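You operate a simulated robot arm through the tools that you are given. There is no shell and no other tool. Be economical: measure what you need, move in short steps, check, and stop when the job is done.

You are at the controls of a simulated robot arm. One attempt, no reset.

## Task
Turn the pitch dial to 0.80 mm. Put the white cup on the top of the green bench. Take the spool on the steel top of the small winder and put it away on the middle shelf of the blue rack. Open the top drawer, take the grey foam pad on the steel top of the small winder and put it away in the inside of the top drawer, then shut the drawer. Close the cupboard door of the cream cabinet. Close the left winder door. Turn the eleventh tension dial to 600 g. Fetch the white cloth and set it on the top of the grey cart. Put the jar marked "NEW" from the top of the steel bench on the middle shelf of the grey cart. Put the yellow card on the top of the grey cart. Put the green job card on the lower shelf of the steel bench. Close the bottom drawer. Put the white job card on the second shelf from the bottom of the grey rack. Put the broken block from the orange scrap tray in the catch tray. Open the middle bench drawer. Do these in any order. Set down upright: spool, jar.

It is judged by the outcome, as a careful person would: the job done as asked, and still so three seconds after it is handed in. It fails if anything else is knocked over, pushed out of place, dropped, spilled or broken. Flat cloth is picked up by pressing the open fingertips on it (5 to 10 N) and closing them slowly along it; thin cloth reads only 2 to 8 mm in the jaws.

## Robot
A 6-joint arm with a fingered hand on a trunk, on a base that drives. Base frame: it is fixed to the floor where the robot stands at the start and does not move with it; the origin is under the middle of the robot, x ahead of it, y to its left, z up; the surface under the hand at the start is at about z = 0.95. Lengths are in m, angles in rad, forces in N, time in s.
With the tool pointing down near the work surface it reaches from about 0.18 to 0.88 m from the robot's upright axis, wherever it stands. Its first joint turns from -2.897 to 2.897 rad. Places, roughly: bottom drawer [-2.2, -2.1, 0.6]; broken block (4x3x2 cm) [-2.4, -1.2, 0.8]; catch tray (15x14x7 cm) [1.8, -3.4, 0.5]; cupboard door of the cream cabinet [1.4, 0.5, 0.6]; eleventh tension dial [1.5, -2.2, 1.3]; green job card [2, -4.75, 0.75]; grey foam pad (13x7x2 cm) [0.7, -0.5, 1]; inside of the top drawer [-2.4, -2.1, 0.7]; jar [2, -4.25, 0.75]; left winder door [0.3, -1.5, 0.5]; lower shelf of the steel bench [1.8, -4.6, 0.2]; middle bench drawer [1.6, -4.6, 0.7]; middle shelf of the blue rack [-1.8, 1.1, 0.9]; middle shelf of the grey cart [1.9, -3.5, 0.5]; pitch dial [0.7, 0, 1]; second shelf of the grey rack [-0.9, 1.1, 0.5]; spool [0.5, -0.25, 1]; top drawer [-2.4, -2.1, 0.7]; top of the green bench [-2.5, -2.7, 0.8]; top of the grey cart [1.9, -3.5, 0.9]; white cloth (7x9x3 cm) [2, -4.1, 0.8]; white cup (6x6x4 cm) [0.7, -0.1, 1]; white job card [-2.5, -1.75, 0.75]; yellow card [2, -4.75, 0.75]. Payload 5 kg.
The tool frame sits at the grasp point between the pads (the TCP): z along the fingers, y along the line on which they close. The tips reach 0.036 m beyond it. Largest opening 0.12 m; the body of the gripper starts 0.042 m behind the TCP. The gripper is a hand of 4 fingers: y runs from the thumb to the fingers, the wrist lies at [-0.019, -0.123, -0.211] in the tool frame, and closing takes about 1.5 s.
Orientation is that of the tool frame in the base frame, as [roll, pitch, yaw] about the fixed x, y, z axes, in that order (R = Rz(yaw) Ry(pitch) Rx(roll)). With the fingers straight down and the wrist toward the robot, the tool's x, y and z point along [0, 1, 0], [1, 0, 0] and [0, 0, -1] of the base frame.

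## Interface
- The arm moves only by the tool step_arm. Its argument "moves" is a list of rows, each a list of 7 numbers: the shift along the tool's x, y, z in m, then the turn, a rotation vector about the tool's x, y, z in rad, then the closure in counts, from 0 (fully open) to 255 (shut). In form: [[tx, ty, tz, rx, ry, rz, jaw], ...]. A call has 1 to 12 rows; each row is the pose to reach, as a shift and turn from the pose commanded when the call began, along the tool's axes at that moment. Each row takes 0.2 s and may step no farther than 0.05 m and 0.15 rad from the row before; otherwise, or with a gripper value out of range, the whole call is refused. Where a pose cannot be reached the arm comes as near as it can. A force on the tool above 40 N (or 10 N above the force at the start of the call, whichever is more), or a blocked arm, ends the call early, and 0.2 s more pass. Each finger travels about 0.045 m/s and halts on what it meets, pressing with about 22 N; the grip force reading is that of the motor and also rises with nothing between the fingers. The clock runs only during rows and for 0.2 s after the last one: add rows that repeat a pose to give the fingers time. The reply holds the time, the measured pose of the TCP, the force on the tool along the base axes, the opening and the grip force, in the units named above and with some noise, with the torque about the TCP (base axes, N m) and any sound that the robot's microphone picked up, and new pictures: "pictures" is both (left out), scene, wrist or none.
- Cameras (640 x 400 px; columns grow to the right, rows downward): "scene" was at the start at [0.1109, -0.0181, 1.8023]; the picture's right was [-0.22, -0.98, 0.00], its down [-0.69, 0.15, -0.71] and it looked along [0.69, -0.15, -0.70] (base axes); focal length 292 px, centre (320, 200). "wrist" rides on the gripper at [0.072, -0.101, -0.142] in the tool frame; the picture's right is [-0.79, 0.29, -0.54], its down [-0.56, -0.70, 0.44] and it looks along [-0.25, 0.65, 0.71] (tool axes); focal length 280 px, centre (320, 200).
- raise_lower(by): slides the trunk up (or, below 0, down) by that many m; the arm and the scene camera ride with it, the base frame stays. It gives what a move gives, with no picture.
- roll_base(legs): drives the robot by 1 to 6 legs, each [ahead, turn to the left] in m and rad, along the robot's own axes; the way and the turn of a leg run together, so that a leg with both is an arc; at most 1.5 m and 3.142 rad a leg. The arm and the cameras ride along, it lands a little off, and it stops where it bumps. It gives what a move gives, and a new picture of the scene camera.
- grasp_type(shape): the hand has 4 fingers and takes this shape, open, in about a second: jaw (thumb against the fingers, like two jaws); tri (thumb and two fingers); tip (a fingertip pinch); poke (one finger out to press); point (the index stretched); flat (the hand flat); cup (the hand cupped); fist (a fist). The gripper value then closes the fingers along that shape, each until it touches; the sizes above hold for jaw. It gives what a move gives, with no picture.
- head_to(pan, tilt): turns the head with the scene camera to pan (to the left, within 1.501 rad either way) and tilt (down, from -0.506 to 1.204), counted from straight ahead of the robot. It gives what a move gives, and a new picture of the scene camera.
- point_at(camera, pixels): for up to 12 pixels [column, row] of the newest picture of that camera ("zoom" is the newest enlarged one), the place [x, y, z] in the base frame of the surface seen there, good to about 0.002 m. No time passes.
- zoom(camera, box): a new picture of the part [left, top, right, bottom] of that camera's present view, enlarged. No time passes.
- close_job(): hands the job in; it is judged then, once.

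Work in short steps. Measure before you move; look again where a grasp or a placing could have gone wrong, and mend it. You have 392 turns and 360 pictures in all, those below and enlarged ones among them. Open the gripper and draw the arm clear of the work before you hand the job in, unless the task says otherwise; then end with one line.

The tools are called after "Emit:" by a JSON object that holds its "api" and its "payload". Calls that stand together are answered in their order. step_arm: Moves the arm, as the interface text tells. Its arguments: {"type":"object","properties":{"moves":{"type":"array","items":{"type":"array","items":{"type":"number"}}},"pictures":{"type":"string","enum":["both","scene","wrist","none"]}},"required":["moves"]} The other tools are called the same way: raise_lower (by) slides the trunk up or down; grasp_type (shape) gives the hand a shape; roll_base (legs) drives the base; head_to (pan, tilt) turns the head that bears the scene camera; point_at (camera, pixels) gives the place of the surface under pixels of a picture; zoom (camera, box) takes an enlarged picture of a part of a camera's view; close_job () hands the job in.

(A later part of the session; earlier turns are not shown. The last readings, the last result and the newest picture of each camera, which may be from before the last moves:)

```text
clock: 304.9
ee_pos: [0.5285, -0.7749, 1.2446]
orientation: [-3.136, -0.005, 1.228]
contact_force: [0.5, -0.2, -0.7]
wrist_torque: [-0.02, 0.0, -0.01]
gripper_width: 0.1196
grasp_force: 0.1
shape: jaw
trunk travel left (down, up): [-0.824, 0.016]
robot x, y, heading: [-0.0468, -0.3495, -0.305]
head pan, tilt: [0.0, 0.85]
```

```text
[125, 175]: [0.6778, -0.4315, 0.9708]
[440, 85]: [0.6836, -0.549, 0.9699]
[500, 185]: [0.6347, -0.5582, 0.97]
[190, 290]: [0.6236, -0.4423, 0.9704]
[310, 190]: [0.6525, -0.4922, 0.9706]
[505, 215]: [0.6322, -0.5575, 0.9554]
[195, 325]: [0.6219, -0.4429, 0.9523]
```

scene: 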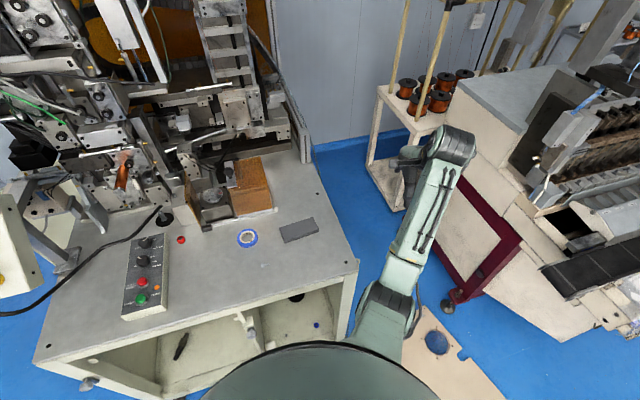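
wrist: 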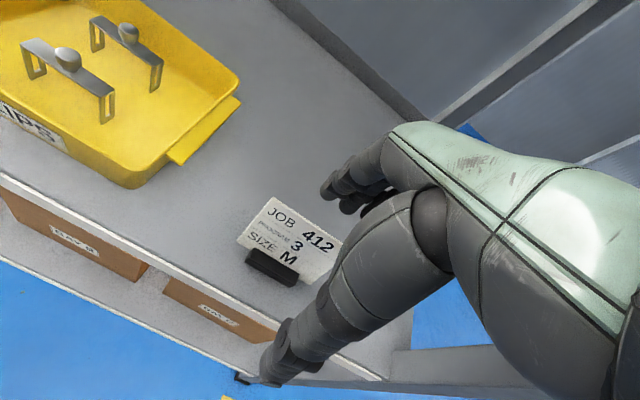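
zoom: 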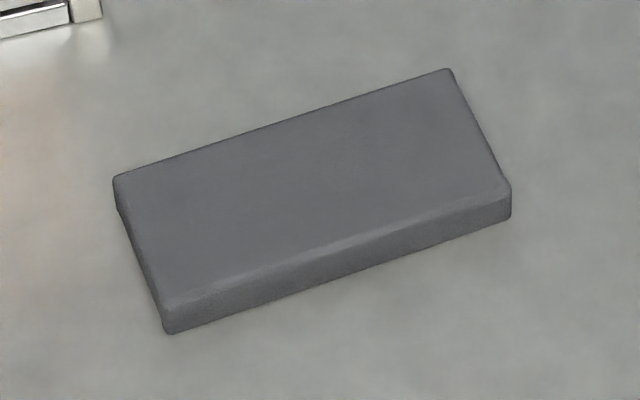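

Pad centre (0.653,-0.495), 13 cm along y, 7 cm along x, top 0.97. I move above it with the closing line along x.

Emit:
{"api": "step_arm", "payload": {"moves": [[0.045, 0.004, 0, 0, 0, -0.06, 0], [0.09, 0.008, 0, 0, 0, -0.12, 0], [0.135, 0.012, 0, 0, 0, -0.18, 0], [0.18, 0.014, 0, 0, 0, -0.24, 0], [0.225, 0.018, 0, 0, 0, -0.3, 0], [0.27, 0.021, 0, 0, 0, -0.36, 0], [0.3056, 0.023, 0.02, 0, 0, -0.39, 0], [0.3056, 0.023, 0.07, 0, 0, -0.39, 0], [0.3056, 0.023, 0.12, 0, 0, -0.39, 0], [0.3056, 0.023, 0.16, 0, 0, -0.39, 0]], "pictures": "wrist"}}

```text
clock: 307.1
ee_pos: [0.6534, -0.4924, 1.0855]
orientation: [-3.14, -0.006, 1.62]
contact_force: [-0.6, -0.6, -0.5]
wrist_torque: [-0.03, 0.02, 0.02]
gripper_width: 0.1197
grasp_force: 0.1
shape: jaw
trunk travel left (down, up): [-0.824, 0.016]
robot x, y, heading: [-0.0465, -0.3488, -0.302]
head pan, tilt: [0.0, 0.85]
```

wrist: 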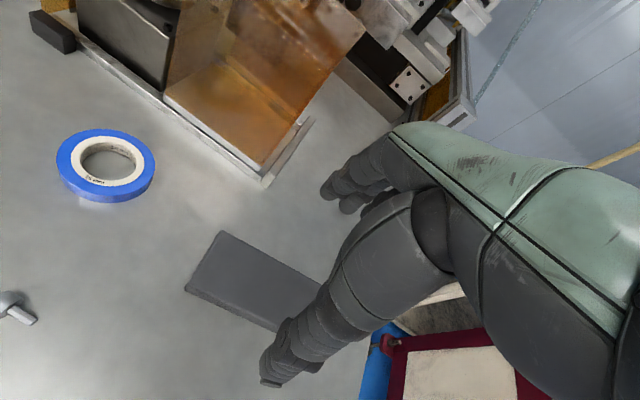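

Descend to z 0.988 and close on the foam.

Emit:
{"api": "step_arm", "payload": {"moves": [[0, 0, 0.04, 0, 0, 0, 0], [0, 0, 0.08, 0, 0, 0, 0], [0, 0, 0.097, 0, 0, 0, 0], [0, 0, 0.097, 0, 0, 0, 60], [0, 0, 0.097, 0, 0, 0, 110], [0, 0, 0.097, 0, 0, 0, 140], [0, 0, 0.097, 0, 0, 0, 140], [0, 0, 0.097, 0, 0, 0, 140]], "pictures": "none"}}

Emit:
{"api": "step_arm", "payload": {"moves": [[0, 0, -0.02, 0, 0, 0, 150], [0, 0, -0.06, 0, 0, 0, 150], [0, 0, -0.1, 0, 0, 0, 150], [0, 0, -0.15, 0, 0, 0, 150], [0, -0.03, -0.19, 0, 0, 0, 150], [0, -0.07, -0.2, 0, 0, 0, 150], [0, -0.11, -0.2, 0, 0, 0, 150]], "pictures": "wrist"}}

```text
clock: 308.9
ee_pos: [0.6515, -0.4935, 0.9875]
orientation: [-3.14, -0.006, 1.62]
contact_force: [1.0, 0.2, 0.9]
wrist_torque: [0.04, -0.14, 0.01]
gripper_width: 0.0567
grasp_force: 21.5
shape: jaw
trunk travel left (down, up): [-0.824, 0.016]
robot x, y, heading: [-0.0464, -0.3533, -0.302]
head pan, tilt: [0.0, 0.85]
```

```text
clock: 310.5
ee_pos: [0.5426, -0.4984, 1.189]
orientation: [-3.139, -0.008, 1.62]
contact_force: [-0.7, 0.1, 0.1]
wrist_torque: [-0.03, -0.03, 0.01]
gripper_width: 0.0567
grasp_force: 22.0
shape: jaw
trunk travel left (down, up): [-0.824, 0.016]
robot x, y, heading: [-0.0459, -0.3524, -0.304]
head pan, tilt: [0.0, 0.85]
```

wrist: 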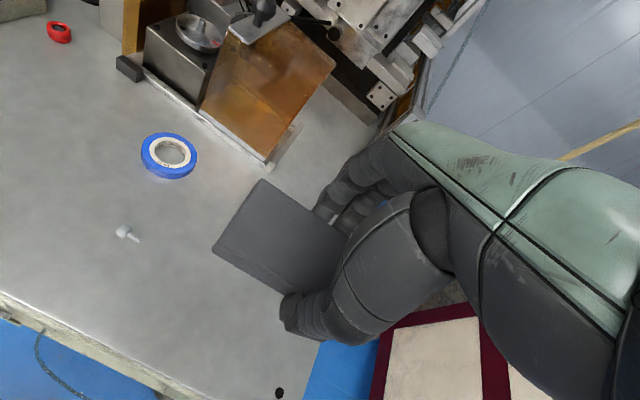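

Pad held. Drive to the drawer: back up, turn, two legs, then face the drawer from the south-east.

Emit:
{"api": "roll_base", "payload": {"legs": [[-0.5, 0], [0, -1.68], [1.3, 0], [1.25, 0], [0, -1.78]]}}

Emit:
{"api": "head_to", "payload": {"pan": 0.0, "tilt": 0.9}}

```text
clock: 336.8
ee_pos: [-2.0701, -2.1654, 1.1877]
orientation: [-3.14, -0.005, -1.861]
contact_force: [-1.0, -0.4, -0.4]
wrist_torque: [0.0, -0.02, 0.03]
gripper_width: 0.0562
grasp_force: 22.1
shape: jaw
trunk travel left (down, up): [-0.824, 0.016]
robot x, y, heading: [-1.5628, -2.5016, 2.502]
head pan, tilt: [0.0, 0.85]
```

scene: 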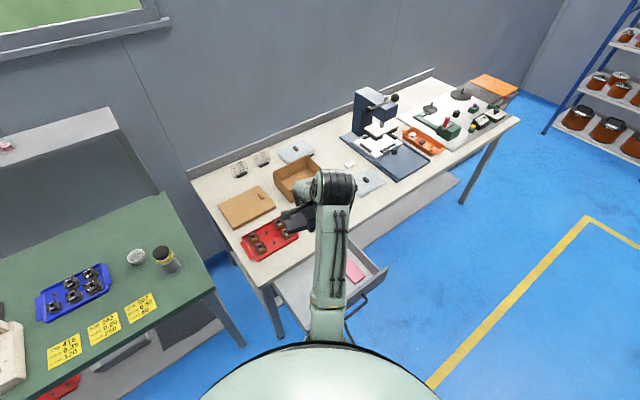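

```text
clock: 337.4
ee_pos: [-2.0694, -2.166, 1.1878]
orientation: [-3.138, -0.006, -1.859]
contact_force: [0.0, -1.1, -1.3]
wrist_torque: [0.02, 0.01, 0.01]
gripper_width: 0.0563
grasp_force: 21.5
shape: jaw
trunk travel left (down, up): [-0.824, 0.016]
robot x, y, heading: [-1.5601, -2.5012, 2.5]
head pan, tilt: [0.0, 0.901]
```

scene: 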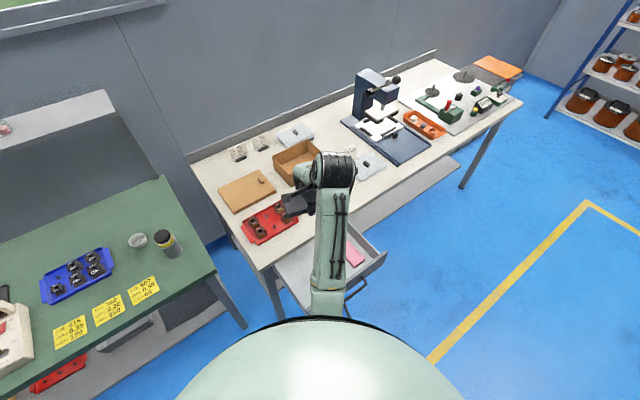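

The pad is right above the drawer. I rotate the hand clockwise 1.28 rad so the pad's long side runs along x.

Emit:
{"api": "step_arm", "payload": {"moves": [[0, 0, 0, 0, 0, 0.14, 150], [0, 0, 0, 0, 0, 0.28, 150], [0, 0, 0, 0, 0, 0.42, 150], [0, 0, 0, 0, 0, 0.56, 150], [0, 0, 0, 0, 0, 0.7, 150], [0, 0, 0, 0, 0, 0.84, 150], [0, 0, 0, 0, 0, 0.98, 150], [0, 0, 0, 0, 0, 1.12, 150], [0, 0, 0, 0, 0, 1.26, 150], [0, 0, 0, 0, 0, 1.28, 150]]}}

```text
clock: 339.6
ee_pos: [-2.0685, -2.1662, 1.1885]
orientation: [-3.134, 0.002, 3.139]
contact_force: [0.3, 0.7, -0.1]
wrist_torque: [0.03, 0.01, 0.03]
gripper_width: 0.0561
grasp_force: 22.2
shape: jaw
trunk travel left (down, up): [-0.824, 0.016]
robot x, y, heading: [-1.5654, -2.4979, 2.498]
head pan, tilt: [0.0, 0.901]
```

scene: 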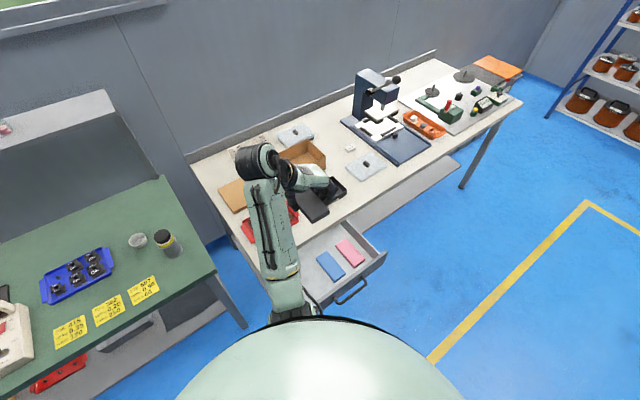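
wrist: 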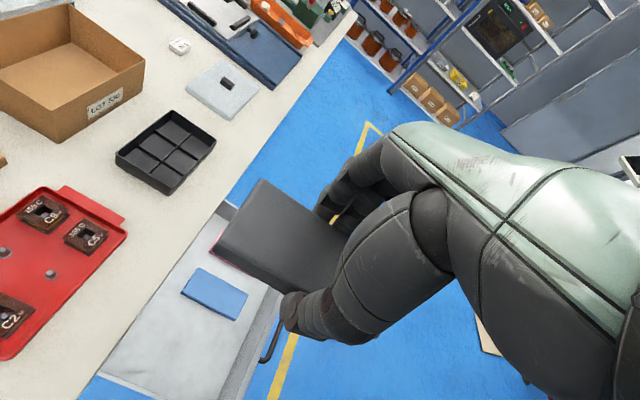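

Works. I measure the drawer interior now visible in scene (305-385, 225-300).

Emit:
{"api": "zoom", "payload": {"camera": "scene", "box": [280, 215, 408, 315]}}

Emit:
{"api": "point_at", "payload": {"camera": "scene", "pixels": [[318, 262], [330, 253], [344, 272], [333, 280], [340, 242], [362, 260], [313, 280], [325, 297], [380, 255], [345, 285], [320, 287], [360, 225]]}}

```text
4.00 times, centred on (344, 265) of scene
```

zoom: 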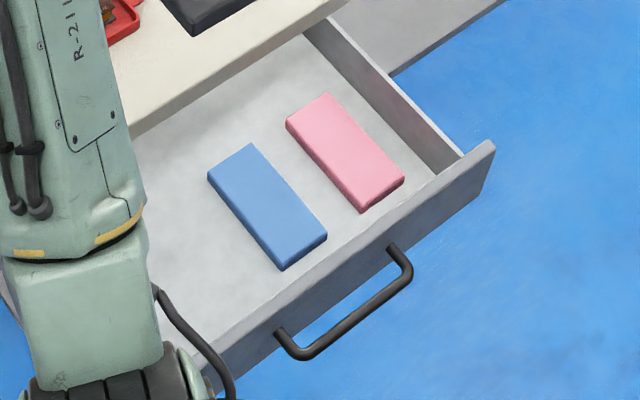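

```text
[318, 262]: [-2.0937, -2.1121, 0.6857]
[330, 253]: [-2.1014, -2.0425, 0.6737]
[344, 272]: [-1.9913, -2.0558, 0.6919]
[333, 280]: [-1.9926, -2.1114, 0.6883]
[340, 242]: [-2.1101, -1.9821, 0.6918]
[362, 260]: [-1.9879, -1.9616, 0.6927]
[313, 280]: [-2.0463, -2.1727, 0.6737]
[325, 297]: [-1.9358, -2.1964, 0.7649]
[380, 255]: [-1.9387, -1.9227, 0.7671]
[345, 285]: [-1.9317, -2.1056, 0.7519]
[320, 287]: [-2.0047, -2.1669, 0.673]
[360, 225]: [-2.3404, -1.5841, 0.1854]
```

Free strip left of the blue pad; target centre (-2.062,-2.188). Shift, lower the trunk 0.4, then look.

Emit:
{"api": "step_arm", "payload": {"moves": [[-0.0065, -0.022, 0, 0, 0, 0, 150]], "pictures": "none"}}

Emit:
{"api": "raise_lower", "payload": {"by": -0.38}}

Emit:
{"api": "step_arm", "payload": {"moves": [[0, 0, 0.01, 0, 0, 0, 150]]}}

```text
clock: 340.0
ee_pos: [-2.0654, -2.1835, 1.1803]
orientation: [-3.138, -0.002, -3.14]
contact_force: [0.9, 0.2, 0.0]
wrist_torque: [0.04, -0.01, 0.03]
gripper_width: 0.0564
grasp_force: 21.7
shape: jaw
out of reach, approached as far as the arm can: row 1
trunk travel left (down, up): [-0.824, 0.016]
robot x, y, heading: [-1.5642, -2.5016, 2.5]
head pan, tilt: [0.0, 0.901]
```

```text
clock: 343.7
ee_pos: [-2.0663, -2.1817, 0.8002]
orientation: [-3.139, -0.001, -3.14]
contact_force: [-0.1, 0.2, 0.6]
wrist_torque: [-0.02, -0.01, 0.01]
gripper_width: 0.0564
grasp_force: 22.1
shape: jaw
trunk travel left (down, up): [-0.444, 0.396]
robot x, y, heading: [-1.565, -2.4998, 2.499]
head pan, tilt: [0.0, 0.901]
```

```text
clock: 344.1
ee_pos: [-2.0663, -2.1801, 0.7902]
orientation: [-3.139, -0.003, -3.137]
contact_force: [-0.2, -0.2, 1.1]
wrist_torque: [0.01, -0.01, -0.04]
gripper_width: 0.0561
grasp_force: 22.2
shape: jaw
trunk travel left (down, up): [-0.444, 0.396]
robot x, y, heading: [-1.5647, -2.4975, 2.503]
head pan, tilt: [0.0, 0.901]
```

scene: 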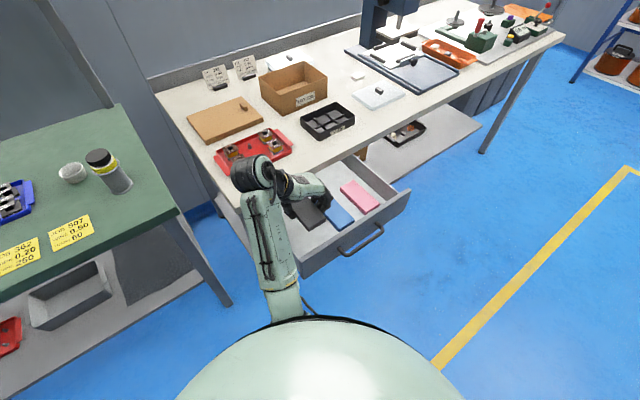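
wrist: 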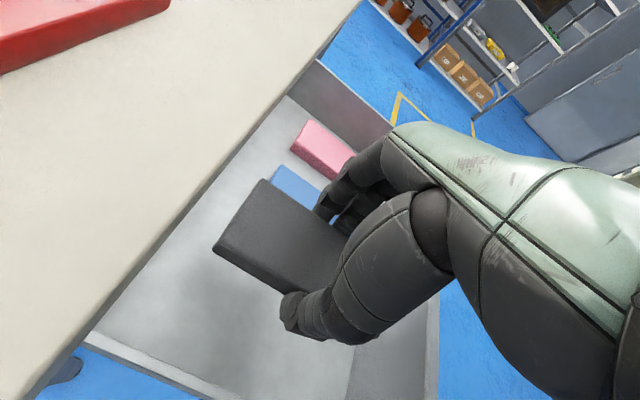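

Pad fits between bench edge and front. Lower 0.072 with the trunk.

Emit:
{"api": "raise_lower", "payload": {"by": -0.074}}

Emit:
{"api": "step_arm", "payload": {"moves": [[0, 0, 0.003, 0, 0, 0, 150]], "pictures": "wrist"}}

```text
clock: 345.2
ee_pos: [-2.0656, -2.1813, 0.7153]
orientation: [-3.138, -0.002, -3.136]
contact_force: [-0.1, -0.5, -0.8]
wrist_torque: [-0.05, -0.01, 0.01]
gripper_width: 0.0562
grasp_force: 22.0
shape: jaw
trunk travel left (down, up): [-0.37, 0.47]
robot x, y, heading: [-1.5607, -2.5005, 2.5]
head pan, tilt: [0.0, 0.901]
```

```text
clock: 345.6
ee_pos: [-2.0661, -2.1819, 0.7127]
orientation: [-3.137, -0.002, -3.137]
contact_force: [0.0, 0.5, -0.4]
wrist_torque: [-0.02, -0.01, -0.01]
gripper_width: 0.0563
grasp_force: 21.7
shape: jaw
trunk travel left (down, up): [-0.37, 0.47]
robot x, y, heading: [-1.5614, -2.5009, 2.504]
head pan, tilt: [0.0, 0.901]
```

wrist: 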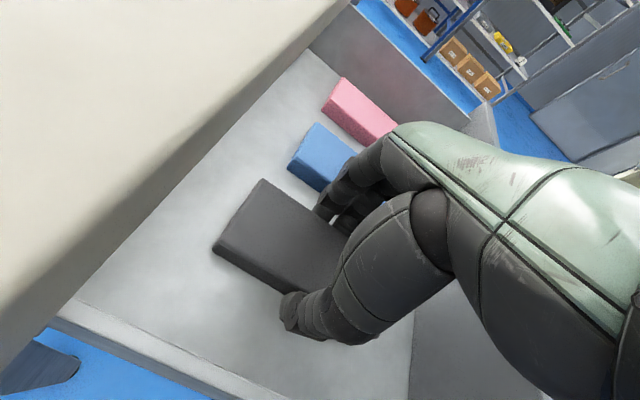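

Very near the floor. Lower 3 mm more, open slightly, then rise with the trunk.

Emit:
{"api": "step_arm", "payload": {"moves": [[0, 0, 0.003, 0, 0, 0, 150], [0, 0, 0.003, 0, 0, 0, 120], [0, 0, 0.003, 0, 0, 0, 95], [0, 0, 0.003, 0, 0, 0, 85], [0, 0, 0.003, 0, 0, 0, 85]], "pictures": "none"}}

Emit:
{"api": "raise_lower", "payload": {"by": 0.2}}

Emit:
{"api": "step_arm", "payload": {"moves": [[0, 0, -0.01, 0, 0, 0, 60]]}}

```text
clock: 346.8
ee_pos: [-2.0656, -2.1816, 0.7095]
orientation: [-3.139, -0.001, -3.139]
contact_force: [0.8, -0.7, 2.6]
wrist_torque: [0.13, -0.02, 0.02]
gripper_width: 0.0784
grasp_force: 0.1
shape: jaw
trunk travel left (down, up): [-0.37, 0.47]
robot x, y, heading: [-1.5613, -2.5, 2.5]
head pan, tilt: [0.0, 0.901]
```

```text
clock: 349.0
ee_pos: [-2.0656, -2.1813, 0.9094]
orientation: [-3.139, -0.003, -3.14]
contact_force: [0.9, 0.5, 0.9]
wrist_torque: [0.01, -0.04, -0.01]
gripper_width: 0.0796
grasp_force: 0.0
shape: jaw
trunk travel left (down, up): [-0.57, 0.27]
robot x, y, heading: [-1.5586, -2.5017, 2.498]
head pan, tilt: [0.0, 0.901]
```

```text
clock: 349.4
ee_pos: [-2.0664, -2.181, 0.9214]
orientation: [-3.138, -0.001, -3.136]
contact_force: [0.0, 0.5, -1.1]
wrist_torque: [0.03, -0.01, -0.03]
gripper_width: 0.0915
grasp_force: 0.1
shape: jaw
trunk travel left (down, up): [-0.57, 0.27]
robot x, y, heading: [-1.565, -2.5011, 2.501]
head pan, tilt: [0.0, 0.901]
```

scene: 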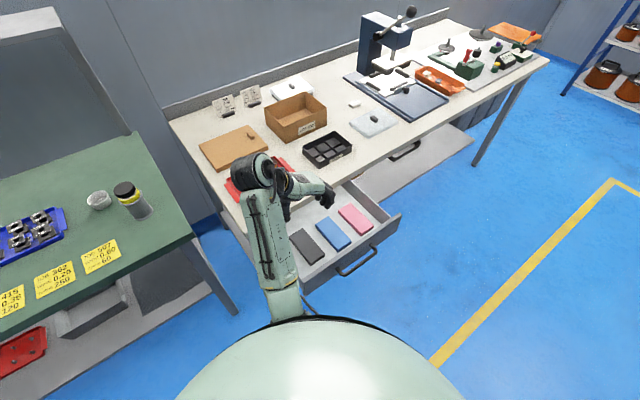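
wrist: 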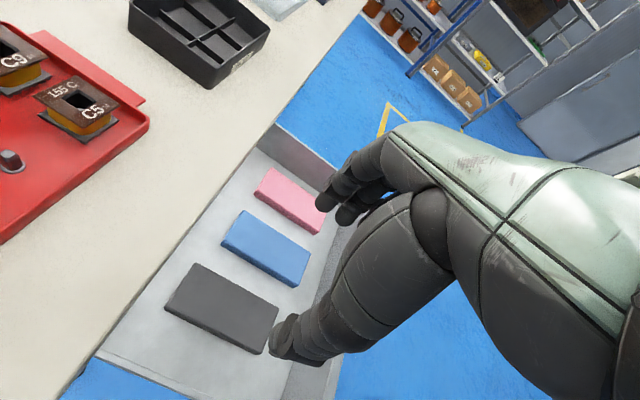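

Grey pad lies neatly in the drawer. Now to shut it: back away, raise, and reposition squarely in front of the drawer.

Emit:
{"api": "raise_lower", "payload": {"by": 0.25}}

Emit:
{"api": "roll_base", "payload": {"legs": [[-0.5, 0], [0, -0.76], [0.81, 0], [0, 1.4]]}}

Emit:
{"api": "step_arm", "payload": {"moves": [[0, 0, 0, 0, 0, -0.14, 160], [0, 0, 0, 0, 0, -0.28, 200], [0, 0, 0, 0, 0, -0.42, 255], [0, 0, 0, 0, 0, -0.56, 255], [0, 0, 0, 0, 0, -0.7, 255], [0, 0, 0, 0, 0, -0.84, 255], [0, 0, 0, 0, 0, -0.9, 255]], "pictures": "none"}}

```text
clock: 352.0
ee_pos: [-2.0643, -2.1827, 1.1697]
orientation: [-3.139, -0.004, -3.138]
contact_force: [-0.2, 0.1, -0.4]
wrist_torque: [0.03, 0.03, 0.03]
gripper_width: 0.0916
grasp_force: 0.1
shape: jaw
trunk travel left (down, up): [-0.82, 0.02]
robot x, y, heading: [-1.564, -2.5011, 2.501]
head pan, tilt: [0.0, 0.901]
```

```text
clock: 365.9
ee_pos: [-1.9045, -2.0295, 1.1697]
orientation: [-3.139, -0.001, -2.507]
contact_force: [0.7, 0.0, 0.4]
wrist_torque: [0.05, -0.06, 0.03]
gripper_width: 0.0914
grasp_force: 0.1
shape: jaw
trunk travel left (down, up): [-0.82, 0.02]
robot x, y, heading: [-1.3109, -1.9903, 3.132]
head pan, tilt: [0.0, 0.901]
```

scene: 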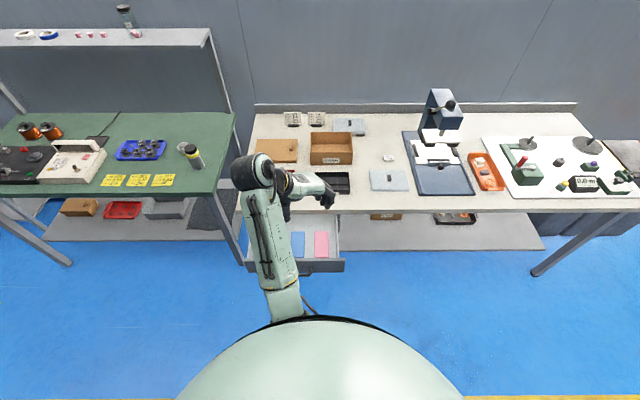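

```text
clock: 367.5
ee_pos: [-1.9035, -2.0296, 1.1698]
orientation: [3.141, -0.004, -1.607]
contact_force: [0.4, -0.4, 0.0]
wrist_torque: [0.02, 0.0, -0.04]
gripper_width: 0.0
grasp_force: 22.6
shape: jaw
trunk travel left (down, up): [-0.82, 0.02]
robot x, y, heading: [-1.3123, -1.9885, 3.129]
head pan, tilt: [0.0, 0.901]
```

I drive back 0.1, tilt the closed hand forward 0.85 rad beside the handle (y≈-1.96) and lower.

Emit:
{"api": "roll_base", "payload": {"legs": [[-0.1, 0]]}}

Emit:
{"api": "step_arm", "payload": {"moves": [[-0.02, 0, 0, -0.14, 0, 0, 255], [-0.04, 0, 0, -0.28, 0, 0, 255], [-0.06, 0, 0, -0.42, 0, 0, 255], [-0.07, 0, 0, -0.56, 0, 0, 255], [-0.07, 0, 0, -0.7, 0, 0, 255], [-0.07, 0, 0, -0.84, 0, 0, 255]], "pictures": "none"}}

Emit:
{"api": "raise_lower", "payload": {"by": -0.4}}

Emit:
{"api": "raise_lower", "payload": {"by": -0.055}}

Emit:
{"api": "head_to", "payload": {"pan": 0.0, "tilt": 0.7}}

```text
clock: 368.7
ee_pos: [-1.8031, -2.0303, 1.1702]
orientation: [-3.14, -0.003, -1.606]
contact_force: [-0.2, 0.0, 0.5]
wrist_torque: [-0.02, 0.06, -0.02]
gripper_width: 0.0
grasp_force: 21.7
shape: jaw
trunk travel left (down, up): [-0.82, 0.02]
robot x, y, heading: [-1.2088, -1.9874, 3.131]
head pan, tilt: [0.0, 0.901]
```

scene: 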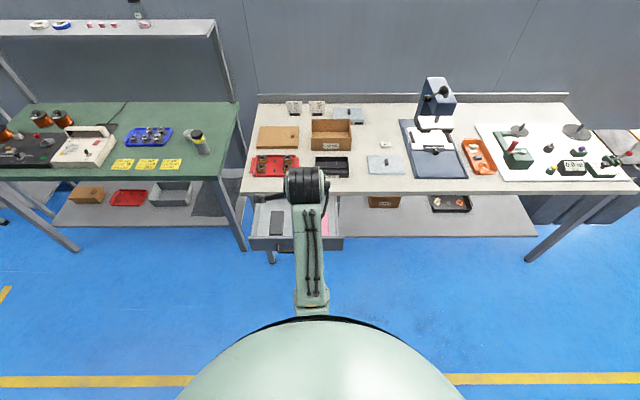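

```text
clock: 370.1
ee_pos: [-1.7999, -1.9602, 1.1713]
orientation: [2.3, -0.004, -1.603]
contact_force: [-0.4, -0.4, -0.4]
wrist_torque: [-0.01, -0.02, -0.01]
gripper_width: 0.0
grasp_force: 22.5
shape: jaw
trunk travel left (down, up): [-0.82, 0.02]
robot x, y, heading: [-1.2096, -1.9891, 3.134]
head pan, tilt: [0.0, 0.901]
```

```text
clock: 373.9
ee_pos: [-1.8006, -1.9596, 0.7708]
orientation: [2.302, -0.003, -1.604]
contact_force: [0.4, -0.5, -0.3]
wrist_torque: [0.01, -0.01, -0.01]
gripper_width: 0.0
grasp_force: 21.6
shape: jaw
trunk travel left (down, up): [-0.42, 0.42]
robot x, y, heading: [-1.2097, -1.992, 3.136]
head pan, tilt: [0.0, 0.901]
```

```text
clock: 374.9
ee_pos: [-1.8009, -1.9608, 0.717]
orientation: [2.303, -0.003, -1.606]
contact_force: [-0.3, -0.6, 0.1]
wrist_torque: [0.0, 0.01, -0.02]
gripper_width: 0.0002
grasp_force: 22.4
shape: jaw
trunk travel left (down, up): [-0.365, 0.475]
robot x, y, heading: [-1.2066, -1.9919, 3.135]
head pan, tilt: [0.0, 0.901]
```

```text
clock: 375.6
ee_pos: [-1.8, -1.9605, 0.7157]
orientation: [2.301, -0.004, -1.604]
contact_force: [-0.3, -0.2, -0.1]
wrist_torque: [-0.06, 0.0, 0.02]
gripper_width: 0.0
grasp_force: 21.7
shape: jaw
trunk travel left (down, up): [-0.365, 0.475]
robot x, y, heading: [-1.206, -1.9904, 3.135]
head pan, tilt: [0.0, 0.7]
```

scene: 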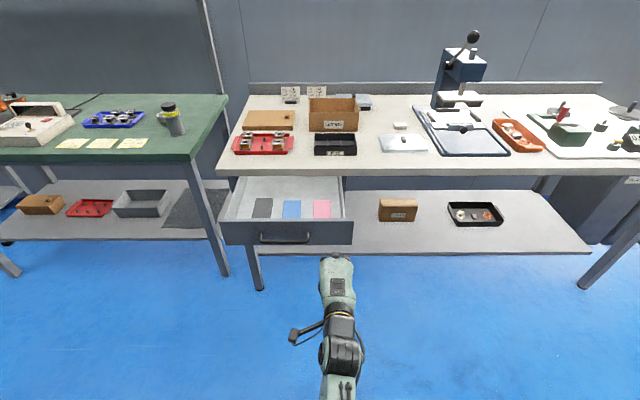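

Nice view. Drive ahead 0.09, then push forward with the arm in small steps.

Emit:
{"api": "roll_base", "payload": {"legs": [[0.09, 0]]}}

Emit:
{"api": "step_arm", "payload": {"moves": [[0, 0.02, 0.0224, 0, 0, 0, 255], [0, 0.04, 0.0447, 0, 0, 0, 255], [0, 0.06, 0.067, 0, 0, 0, 255], [0, 0.08, 0.0894, 0, 0, 0, 255], [0, 0.1, 0.1117, 0, 0, 0, 255], [0, 0.12, 0.134, 0, 0, 0, 255], [0, 0.14, 0.1564, 0, 0, 0, 255], [0, 0.155, 0.1731, 0, 0, 0, 255], [0, 0.165, 0.1843, 0, 0, 0, 255]], "pictures": "scene"}}

```text
clock: 376.8
ee_pos: [-1.8905, -1.9584, 0.7147]
orientation: [2.303, -0.004, -1.607]
contact_force: [-1.4, 0.0, -0.1]
wrist_torque: [0.02, -0.02, 0.0]
gripper_width: 0.0
grasp_force: 21.5
shape: jaw
trunk travel left (down, up): [-0.365, 0.475]
robot x, y, heading: [-1.2985, -1.9898, 3.132]
head pan, tilt: [0.0, 0.7]
```

scene: 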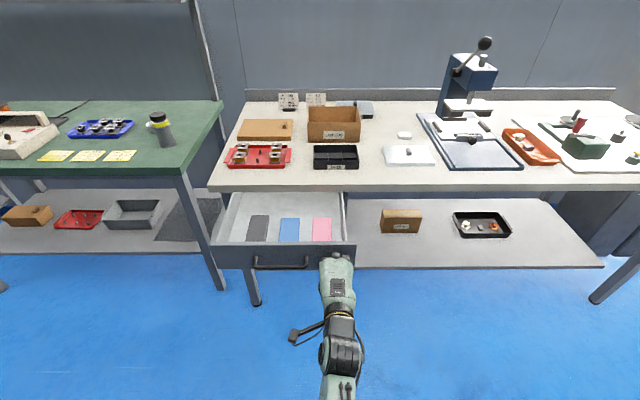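

```text
clock: 378.8
ee_pos: [-2.1377, -1.9498, 0.7149]
orientation: [2.302, -0.003, -1.607]
contact_force: [-0.5, 0.6, 0.0]
wrist_torque: [0.0, 0.01, -0.02]
gripper_width: 0.0001
grasp_force: 22.1
shape: jaw
trunk travel left (down, up): [-0.365, 0.475]
robot x, y, heading: [-1.2986, -1.9912, 3.129]
head pan, tilt: [0.0, 0.7]
```

scene: 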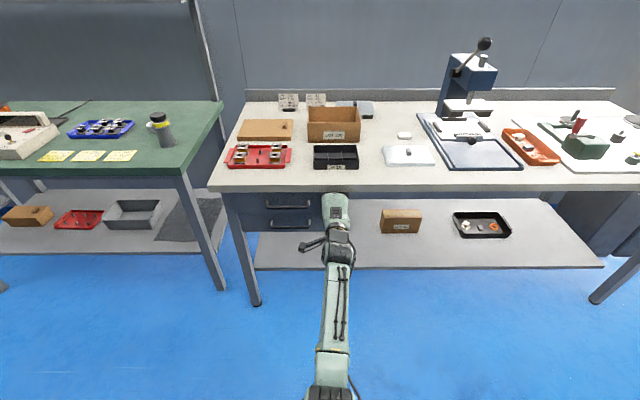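

Emit:
{"api": "point_at", "payload": {"camera": "scene", "pixels": [[256, 205], [256, 226], [315, 200], [300, 213]]}}

Emit:
{"api": "step_arm", "payload": {"moves": [[0, 0.003, 0.0035, 0, 0, 0, 255], [0, 0.006, 0.007, 0, 0, 0, 255], [0, 0.006, 0.007, 0, 0, 0, 255]], "pictures": "none"}}

Emit:
{"api": "point_at", "payload": {"camera": "scene", "pixels": [[256, 205], [256, 226]]}}

```text
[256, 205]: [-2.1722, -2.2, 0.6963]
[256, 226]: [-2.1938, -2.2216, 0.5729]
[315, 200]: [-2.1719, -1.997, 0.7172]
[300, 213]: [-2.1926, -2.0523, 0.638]
```

```text
clock: 379.6
ee_pos: [-2.1448, -1.9474, 0.7128]
orientation: [2.307, -0.004, -1.606]
contact_force: [17.7, -0.3, -10.6]
wrist_torque: [-0.15, 0.82, -0.25]
gripper_width: 0.0002
grasp_force: 22.0
shape: jaw
trunk travel left (down, up): [-0.365, 0.475]
robot x, y, heading: [-1.2999, -1.9917, 3.128]
head pan, tilt: [0.0, 0.7]
```

```text
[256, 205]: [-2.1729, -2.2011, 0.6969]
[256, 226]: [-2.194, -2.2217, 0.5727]
```

Still 2 cm open and the hand touches the bench edge (18 N). I back off, lower 18 mm, tilt a little more, and push again.

Emit:
{"api": "step_arm", "payload": {"moves": [[0, -0.014, -0.015, 0, 0, 0, 255], [0, -0.027, -0.003, 0, 0, 0, 255], [0, -0.027, -0.003, -0.12, 0, 0, 255], [0, -0.017, 0.008, -0.12, 0, 0, 255], [0, -0.007, 0.019, -0.12, 0, 0, 255], [0, 0.0, 0.0265, -0.12, 0, 0, 255], [0, 0.004, 0.031, -0.12, 0, 0, 255]], "pictures": "none"}}

Emit:
{"api": "point_at", "payload": {"camera": "scene", "pixels": [[256, 205], [256, 226]]}}

```text
clock: 381.1
ee_pos: [-2.1631, -1.9488, 0.6998]
orientation: [2.178, -0.005, -1.608]
contact_force: [34.9, -1.2, 11.3]
wrist_torque: [-0.03, -0.12, -0.02]
gripper_width: 0.0001
grasp_force: 22.3
shape: jaw
trunk travel left (down, up): [-0.365, 0.475]
robot x, y, heading: [-1.2952, -1.9893, 3.135]
head pan, tilt: [0.0, 0.7]
stopped in row 7: the force on the tool passed its limit at 49 N (the readings are from after the stop); the commanded pose is now the measured one
```

```text
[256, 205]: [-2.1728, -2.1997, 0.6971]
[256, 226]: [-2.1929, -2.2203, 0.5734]
```

The readings use the old picture; I ease off and take a new one.

Emit:
{"api": "step_arm", "payload": {"moves": [[0, -0.01, -0.013, 0, 0, 0, 255], [0, -0.03, -0.04, 0, 0, 0, 255], [0, -0.055, -0.07, 0, 0, 0, 255], [0, -0.08, -0.1, 0, 0, 0, 255]], "pictures": "scene"}}

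Emit:
{"api": "point_at", "payload": {"camera": "scene", "pixels": [[256, 205], [256, 226], [325, 205], [325, 225]]}}

```text
clock: 382.1
ee_pos: [-2.0376, -1.9542, 0.6889]
orientation: [2.183, -0.005, -1.609]
contact_force: [0.0, -0.7, 0.2]
wrist_torque: [-0.02, -0.02, 0.02]
gripper_width: 0.0001
grasp_force: 21.9
shape: jaw
trunk travel left (down, up): [-0.365, 0.475]
robot x, y, heading: [-1.3002, -1.9922, 3.132]
head pan, tilt: [0.0, 0.7]
```

scene: 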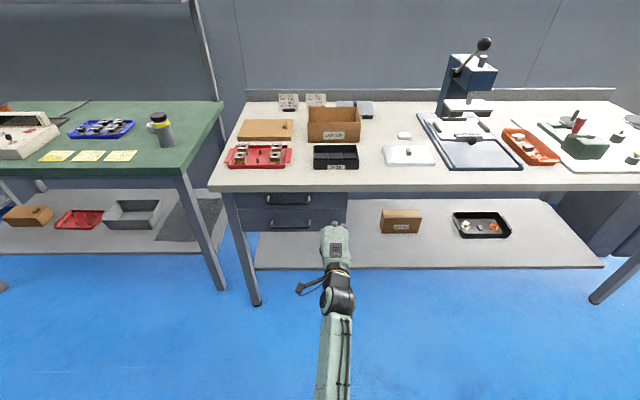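

```text
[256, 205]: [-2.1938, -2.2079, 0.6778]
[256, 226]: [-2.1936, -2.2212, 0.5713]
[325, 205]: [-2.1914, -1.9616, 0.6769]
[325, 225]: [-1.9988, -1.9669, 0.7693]
```

Top drawer is flush. Next the broken block: raise, untilt the hand, and drive towards the orange tray.

Emit:
{"api": "raise_lower", "payload": {"by": 0.4}}

Emit:
{"api": "raise_lower", "payload": {"by": 0.06}}

Emit:
{"api": "step_arm", "payload": {"moves": [[0, -0.03, -0.03, 0.14, 0, 0, 200], [0, -0.06, -0.06, 0.28, 0, 0, 100], [0, -0.09, -0.09, 0.42, 0, 0, 0], [0, -0.12, -0.12, 0.56, 0, 0, 0], [0, -0.12, -0.12, 0.7, 0, 0, 0], [0, -0.12, -0.12, 0.84, 0, 0, 0], [0, -0.12, -0.12, 0.958, 0, 0, 0]], "pictures": "none"}}

Emit:
{"api": "roll_base", "payload": {"legs": [[-0.2, 0], [0, -0.84], [1.06, 0], [0, 0.85]]}}

Emit:
{"api": "head_to", "payload": {"pan": 0.0, "tilt": 0.85}}

```text
clock: 385.9
ee_pos: [-2.0378, -1.9535, 1.0873]
orientation: [2.183, -0.005, -1.606]
contact_force: [0.2, 0.1, -0.3]
wrist_torque: [0.03, 0.02, -0.01]
gripper_width: 0.0002
grasp_force: 22.1
shape: jaw
trunk travel left (down, up): [-0.765, 0.075]
robot x, y, heading: [-1.2964, -1.9871, 3.131]
head pan, tilt: [0.0, 0.7]
```

```text
clock: 386.9
ee_pos: [-2.0368, -1.954, 1.148]
orientation: [2.184, -0.005, -1.606]
contact_force: [-0.4, -1.0, 0.4]
wrist_torque: [0.02, 0.0, 0.01]
gripper_width: 0.0002
grasp_force: 21.9
shape: jaw
trunk travel left (down, up): [-0.825, 0.015]
robot x, y, heading: [-1.2996, -1.9902, 3.129]
head pan, tilt: [0.0, 0.7]
```

```text
clock: 388.6
ee_pos: [-1.8693, -1.961, 1.1186]
orientation: [-3.138, -0.005, -1.606]
contact_force: [0.0, 0.1, 0.1]
wrist_torque: [-0.02, 0.0, -0.02]
gripper_width: 0.116
grasp_force: 0.1
shape: jaw
trunk travel left (down, up): [-0.825, 0.015]
robot x, y, heading: [-1.2937, -1.9876, 3.129]
head pan, tilt: [0.0, 0.7]
```

```text
clock: 401.0
ee_pos: [-2.3614, -1.1464, 1.1184]
orientation: [-3.141, -0.005, -1.62]
contact_force: [0.2, 0.1, -0.3]
wrist_torque: [-0.01, -0.03, 0.01]
gripper_width: 0.1196
grasp_force: 0.1
shape: jaw
trunk travel left (down, up): [-0.825, 0.015]
robot x, y, heading: [-1.7879, -1.187, 3.117]
head pan, tilt: [0.0, 0.7]
```

scene: 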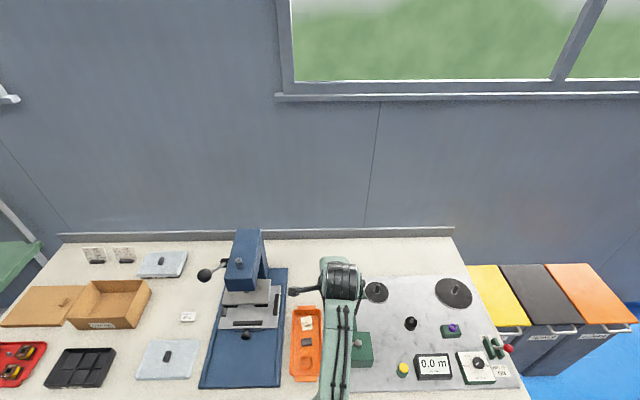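

```text
clock: 401.7
ee_pos: [-2.3616, -1.1464, 1.12]
orientation: [-3.14, -0.004, -1.62]
contact_force: [0.2, 0.5, -0.4]
wrist_torque: [0.02, 0.0, -0.05]
gripper_width: 0.1197
grasp_force: 0.1
shape: jaw
trunk travel left (down, up): [-0.825, 0.015]
robot x, y, heading: [-1.7896, -1.1851, 3.117]
head pan, tilt: [0.0, 0.85]
```

scene: 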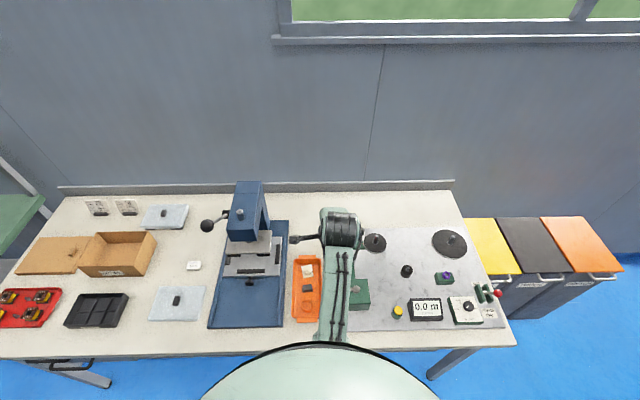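

I zoom on the orange tray (305,285).

Emit:
{"api": "zoom", "payload": {"camera": "scene", "box": [265, 245, 345, 335]}}

```text
4.44 times, centred on (305, 290) of scene
```

zoom: 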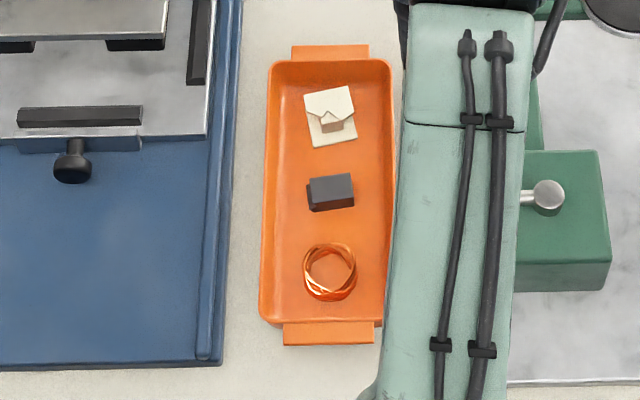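

Two candidates: the pale notched piece and the dark grey block. I zoom in closer.

Emit:
{"api": "zoom", "payload": {"camera": "scene", "box": [294, 258, 326, 298]}}

Emit:
{"api": "point_at", "payload": {"camera": "zoom", "pixels": [[320, 70], [330, 130], [320, 270], [260, 240], [375, 230], [380, 280], [270, 300], [250, 60], [400, 60], [380, 150], [290, 160], [330, 100]]}}

```text
10.00 times, centred on (310, 278) of scene
```

zoom: 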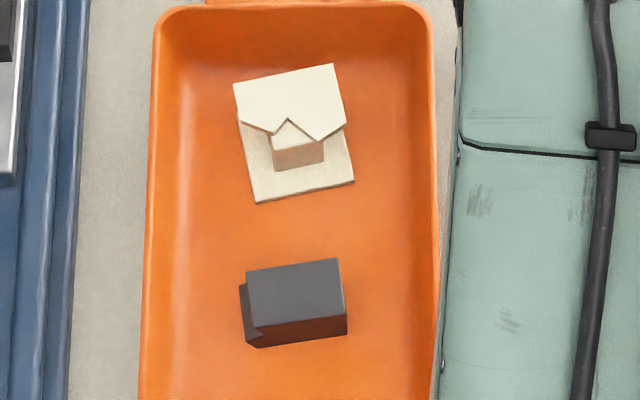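

```text
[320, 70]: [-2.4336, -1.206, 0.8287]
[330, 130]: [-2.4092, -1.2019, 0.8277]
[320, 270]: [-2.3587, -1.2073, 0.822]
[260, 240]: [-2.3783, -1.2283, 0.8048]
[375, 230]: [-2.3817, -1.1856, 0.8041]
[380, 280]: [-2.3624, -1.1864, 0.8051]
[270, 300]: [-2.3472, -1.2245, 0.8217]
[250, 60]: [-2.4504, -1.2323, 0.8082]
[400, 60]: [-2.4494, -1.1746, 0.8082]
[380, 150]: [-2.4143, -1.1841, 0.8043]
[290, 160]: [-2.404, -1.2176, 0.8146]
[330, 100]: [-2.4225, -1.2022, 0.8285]
```

Grey piece measures ~4x3x2 cm with a broken end; the pale one looks like a broken bobbin. I move the hand above the grey piece and verify with the wrist camera.

Emit:
{"api": "step_arm", "payload": {"moves": [[0.03, -0.005, 0, 0, 0, 0, 80], [0.055, -0.008, 0.02, 0, 0, 0, 80], [0.055, -0.008, 0.06, 0, 0, 0, 80]], "pictures": "wrist"}}

Emit:
{"api": "zoom", "payload": {"camera": "wrist", "box": [180, 180, 400, 400]}}

```text
clock: 402.5
ee_pos: [-2.3578, -1.2028, 1.0589]
orientation: [3.141, -0.006, -1.621]
contact_force: [-0.8, 0.5, 0.1]
wrist_torque: [-0.02, 0.01, 0.0]
gripper_width: 0.0827
grasp_force: 0.1
shape: jaw
trunk travel left (down, up): [-0.825, 0.015]
robot x, y, heading: [-1.7885, -1.1851, 3.119]
head pan, tilt: [0.0, 0.85]
```

wrist: 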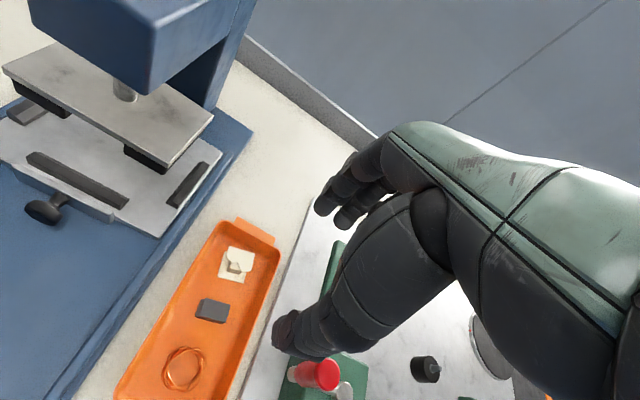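

```text
1.82 times, centred on (290, 290) of wrist
```

zoom: 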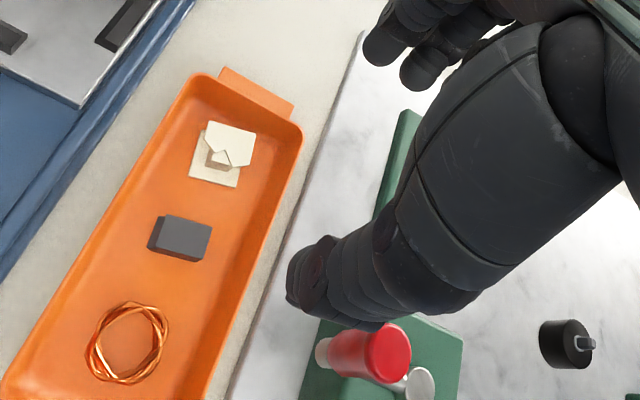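

The grey block it is: centre (-2.349,-1.206), with ~28 mm to the pale piece and ~20 mm to the coil. I use the narrow "tip" pinch with a small opening.

Emit:
{"api": "grasp_type", "payload": {"shape": "tip"}}

Emit:
{"api": "step_arm", "payload": {"moves": [[0.0035, -0.009, 0.03, 0, 0, 0, 160], [0.0035, -0.009, 0.07, 0, 0, 0, 160], [0.0035, -0.009, 0.12, 0, 0, 0, 160], [0.0035, -0.009, 0.15, 0, 0, 0, 160], [0.0035, -0.009, 0.15, 0, 0, 0, 160]], "pictures": "wrist"}}

Emit:
{"api": "zoom", "payload": {"camera": "wrist", "box": [200, 160, 400, 360]}}

```text
clock: 403.4
ee_pos: [-2.3581, -1.2035, 1.0583]
orientation: [3.141, -0.003, -1.621]
contact_force: [-0.3, -0.1, 0.1]
wrist_torque: [-0.01, 0.0, 0.01]
gripper_width: 0.1199
grasp_force: 0.2
shape: tip
trunk travel left (down, up): [-0.825, 0.015]
robot x, y, heading: [-1.7867, -1.1869, 3.118]
head pan, tilt: [0.0, 0.85]
```

```text
clock: 404.6
ee_pos: [-2.3469, -1.208, 0.9086]
orientation: [-3.142, -0.005, -1.622]
contact_force: [-0.1, 0.4, 1.2]
wrist_torque: [0.01, 0.0, -0.04]
gripper_width: 0.0456
grasp_force: 0.0
shape: tip
trunk travel left (down, up): [-0.825, 0.015]
robot x, y, heading: [-1.7896, -1.1835, 3.114]
head pan, tilt: [0.0, 0.85]
```

wrist: 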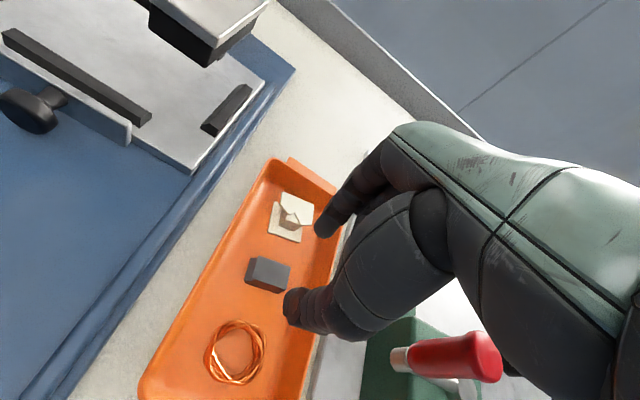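

```text
2.00 times, centred on (300, 260) of wrist
```

zoom: 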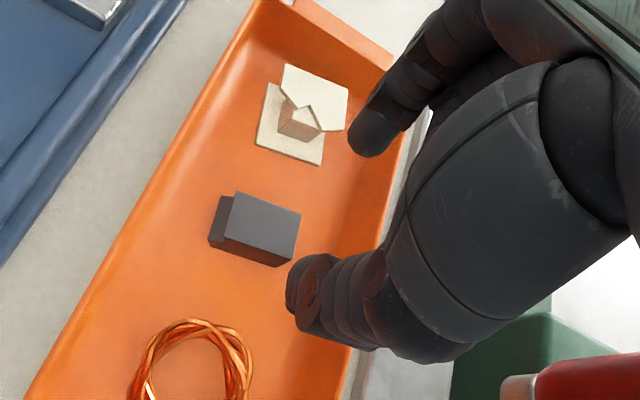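

Emit:
{"api": "point_at", "payload": {"camera": "zoom", "pixels": [[238, 195], [298, 212], [280, 262], [228, 240], [262, 230], [320, 163], [258, 140], [225, 325], [215, 235], [375, 150], [290, 300]]}}

```text
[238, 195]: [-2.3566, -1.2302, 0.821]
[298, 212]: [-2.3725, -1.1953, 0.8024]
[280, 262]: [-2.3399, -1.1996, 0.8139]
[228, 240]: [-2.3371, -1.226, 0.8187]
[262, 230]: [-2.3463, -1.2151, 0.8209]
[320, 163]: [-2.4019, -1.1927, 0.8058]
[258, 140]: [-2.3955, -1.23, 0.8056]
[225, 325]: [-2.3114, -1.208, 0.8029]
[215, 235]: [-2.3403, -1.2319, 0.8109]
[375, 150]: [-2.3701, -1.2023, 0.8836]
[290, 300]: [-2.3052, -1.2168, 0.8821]
```

Geometry confirmed (block x -2.359…-2.336). Descend to z 0.844 and close.

Emit:
{"api": "step_arm", "payload": {"moves": [[0.004, 0, 0.03, 0, 0, 0, 160], [0.004, 0, 0.055, 0, 0, 0, 160], [0.004, 0, 0.064, 0, 0, 0, 160], [0.004, 0, 0.064, 0, 0, 0, 190], [0.004, 0, 0.064, 0, 0, 0, 220], [0.004, 0, 0.064, 0, 0, 0, 250], [0.004, 0, 0.064, 0, 0, 0, 250], [0.004, 0, 0.064, 0, 0, 0, 250]], "pictures": "wrist"}}

```text
clock: 406.4
ee_pos: [-2.3466, -1.2116, 0.8441]
orientation: [-3.14, -0.006, -1.621]
contact_force: [0.7, 0.0, -0.4]
wrist_torque: [0.0, 0.0, 0.0]
gripper_width: 0.0177
grasp_force: 22.1
shape: tip
trunk travel left (down, up): [-0.825, 0.015]
robot x, y, heading: [-1.787, -1.1858, 3.122]
head pan, tilt: [0.0, 0.85]
```

wrist: 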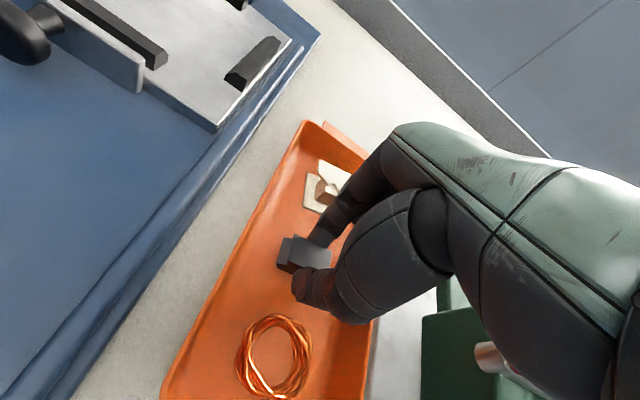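

Gripped at 18 mm. Lift and check.

Emit:
{"api": "step_arm", "payload": {"moves": [[0, 0, -0.02, 0, 0, 0, 250], [0, 0, -0.06, 0, 0, 0, 250], [0, 0, -0.11, 0, 0, 0, 250], [0, 0, -0.16, 0, 0, 0, 250], [0, 0, -0.21, 0, 0, 0, 250], [0, 0, -0.26, 0, 0, 0, 250], [0, -0.03, -0.3, 0, 0, 0, 250]], "pictures": "wrist"}}

```text
clock: 408.0
ee_pos: [-2.3143, -1.2116, 1.1472]
orientation: [-3.141, -0.002, -1.622]
contact_force: [0.6, -0.1, 0.1]
wrist_torque: [0.01, -0.01, 0.0]
gripper_width: 0.0175
grasp_force: 22.3
shape: tip
trunk travel left (down, up): [-0.825, 0.015]
robot x, y, heading: [-1.7894, -1.1829, 3.114]
head pan, tilt: [0.0, 0.85]
```

wrist: 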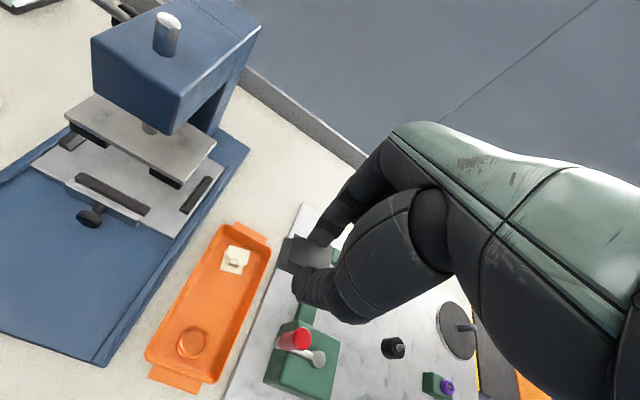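

Block held. Drive towards the south-east part of the room; first stop around (-0.6,-3.2) to look.

Emit:
{"api": "roll_base", "payload": {"legs": [[-0.3, 0], [0, 2.015], [1.1, 0], [1.1, 0]]}}

Emit:
{"api": "head_to", "payload": {"pan": 0.5, "tilt": 0.45}}

```text
clock: 427.8
ee_pos: [-0.1412, -3.5934, 1.1444]
orientation: [-3.14, -0.004, 0.476]
contact_force: [0.3, 0.2, -0.7]
wrist_torque: [0.03, 0.02, 0.03]
gripper_width: 0.0175
grasp_force: 22.1
shape: tip
trunk travel left (down, up): [-0.825, 0.015]
robot x, y, heading: [-0.4313, -3.1525, -1.069]
head pan, tilt: [0.0, 0.85]
```

scene: 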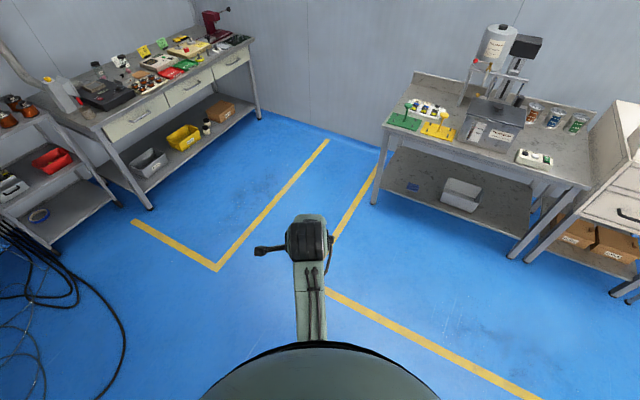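

```text
clock: 428.8
ee_pos: [-0.141, -3.5951, 1.1455]
orientation: [3.14, -0.006, 0.474]
contact_force: [0.4, -0.1, -0.2]
wrist_torque: [0.0, 0.0, 0.01]
gripper_width: 0.0176
grasp_force: 22.1
shape: tip
trunk travel left (down, up): [-0.825, 0.015]
robot x, y, heading: [-0.4304, -3.1508, -1.069]
head pan, tilt: [0.499, 0.45]
```

scene: 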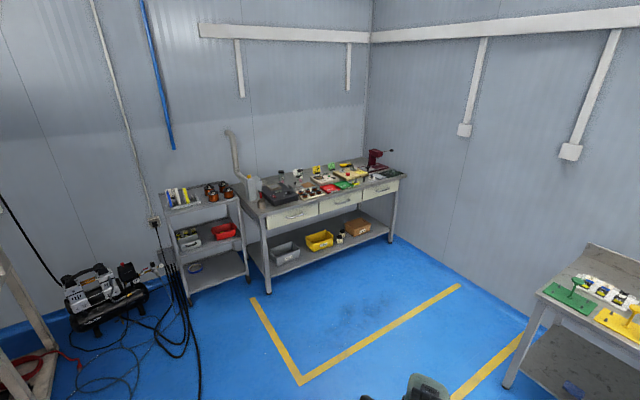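

The grey cart (205,240) and the steel bench (325,200) are along the east wall; hoses lie on the floor at left. I measure and zoom.

Emit:
{"api": "zoom", "payload": {"camera": "scene", "box": [140, 120, 420, 310]}}

Emit:
{"api": "point_at", "payload": {"camera": "scene", "pixels": [[180, 310], [190, 250], [200, 195], [190, 240], [226, 230], [292, 218], [330, 206], [380, 190], [175, 370], [130, 400], [250, 270], [390, 240]]}}

```text
2.11 times, centred on (280, 215) of scene
```

zoom: 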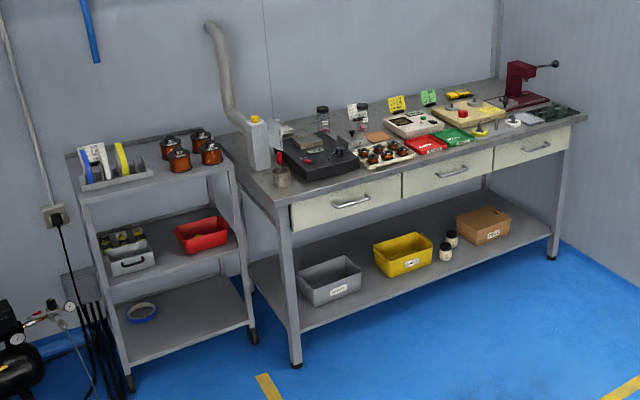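

```text
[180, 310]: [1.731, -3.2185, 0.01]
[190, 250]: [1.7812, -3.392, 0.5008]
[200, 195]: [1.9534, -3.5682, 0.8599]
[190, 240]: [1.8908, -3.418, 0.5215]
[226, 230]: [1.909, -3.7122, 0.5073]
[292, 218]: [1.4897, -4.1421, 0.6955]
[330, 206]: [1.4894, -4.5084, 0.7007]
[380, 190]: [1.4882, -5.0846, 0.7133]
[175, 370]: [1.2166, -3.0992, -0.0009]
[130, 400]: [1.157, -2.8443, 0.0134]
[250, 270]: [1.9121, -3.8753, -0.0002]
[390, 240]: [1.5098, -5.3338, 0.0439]
```

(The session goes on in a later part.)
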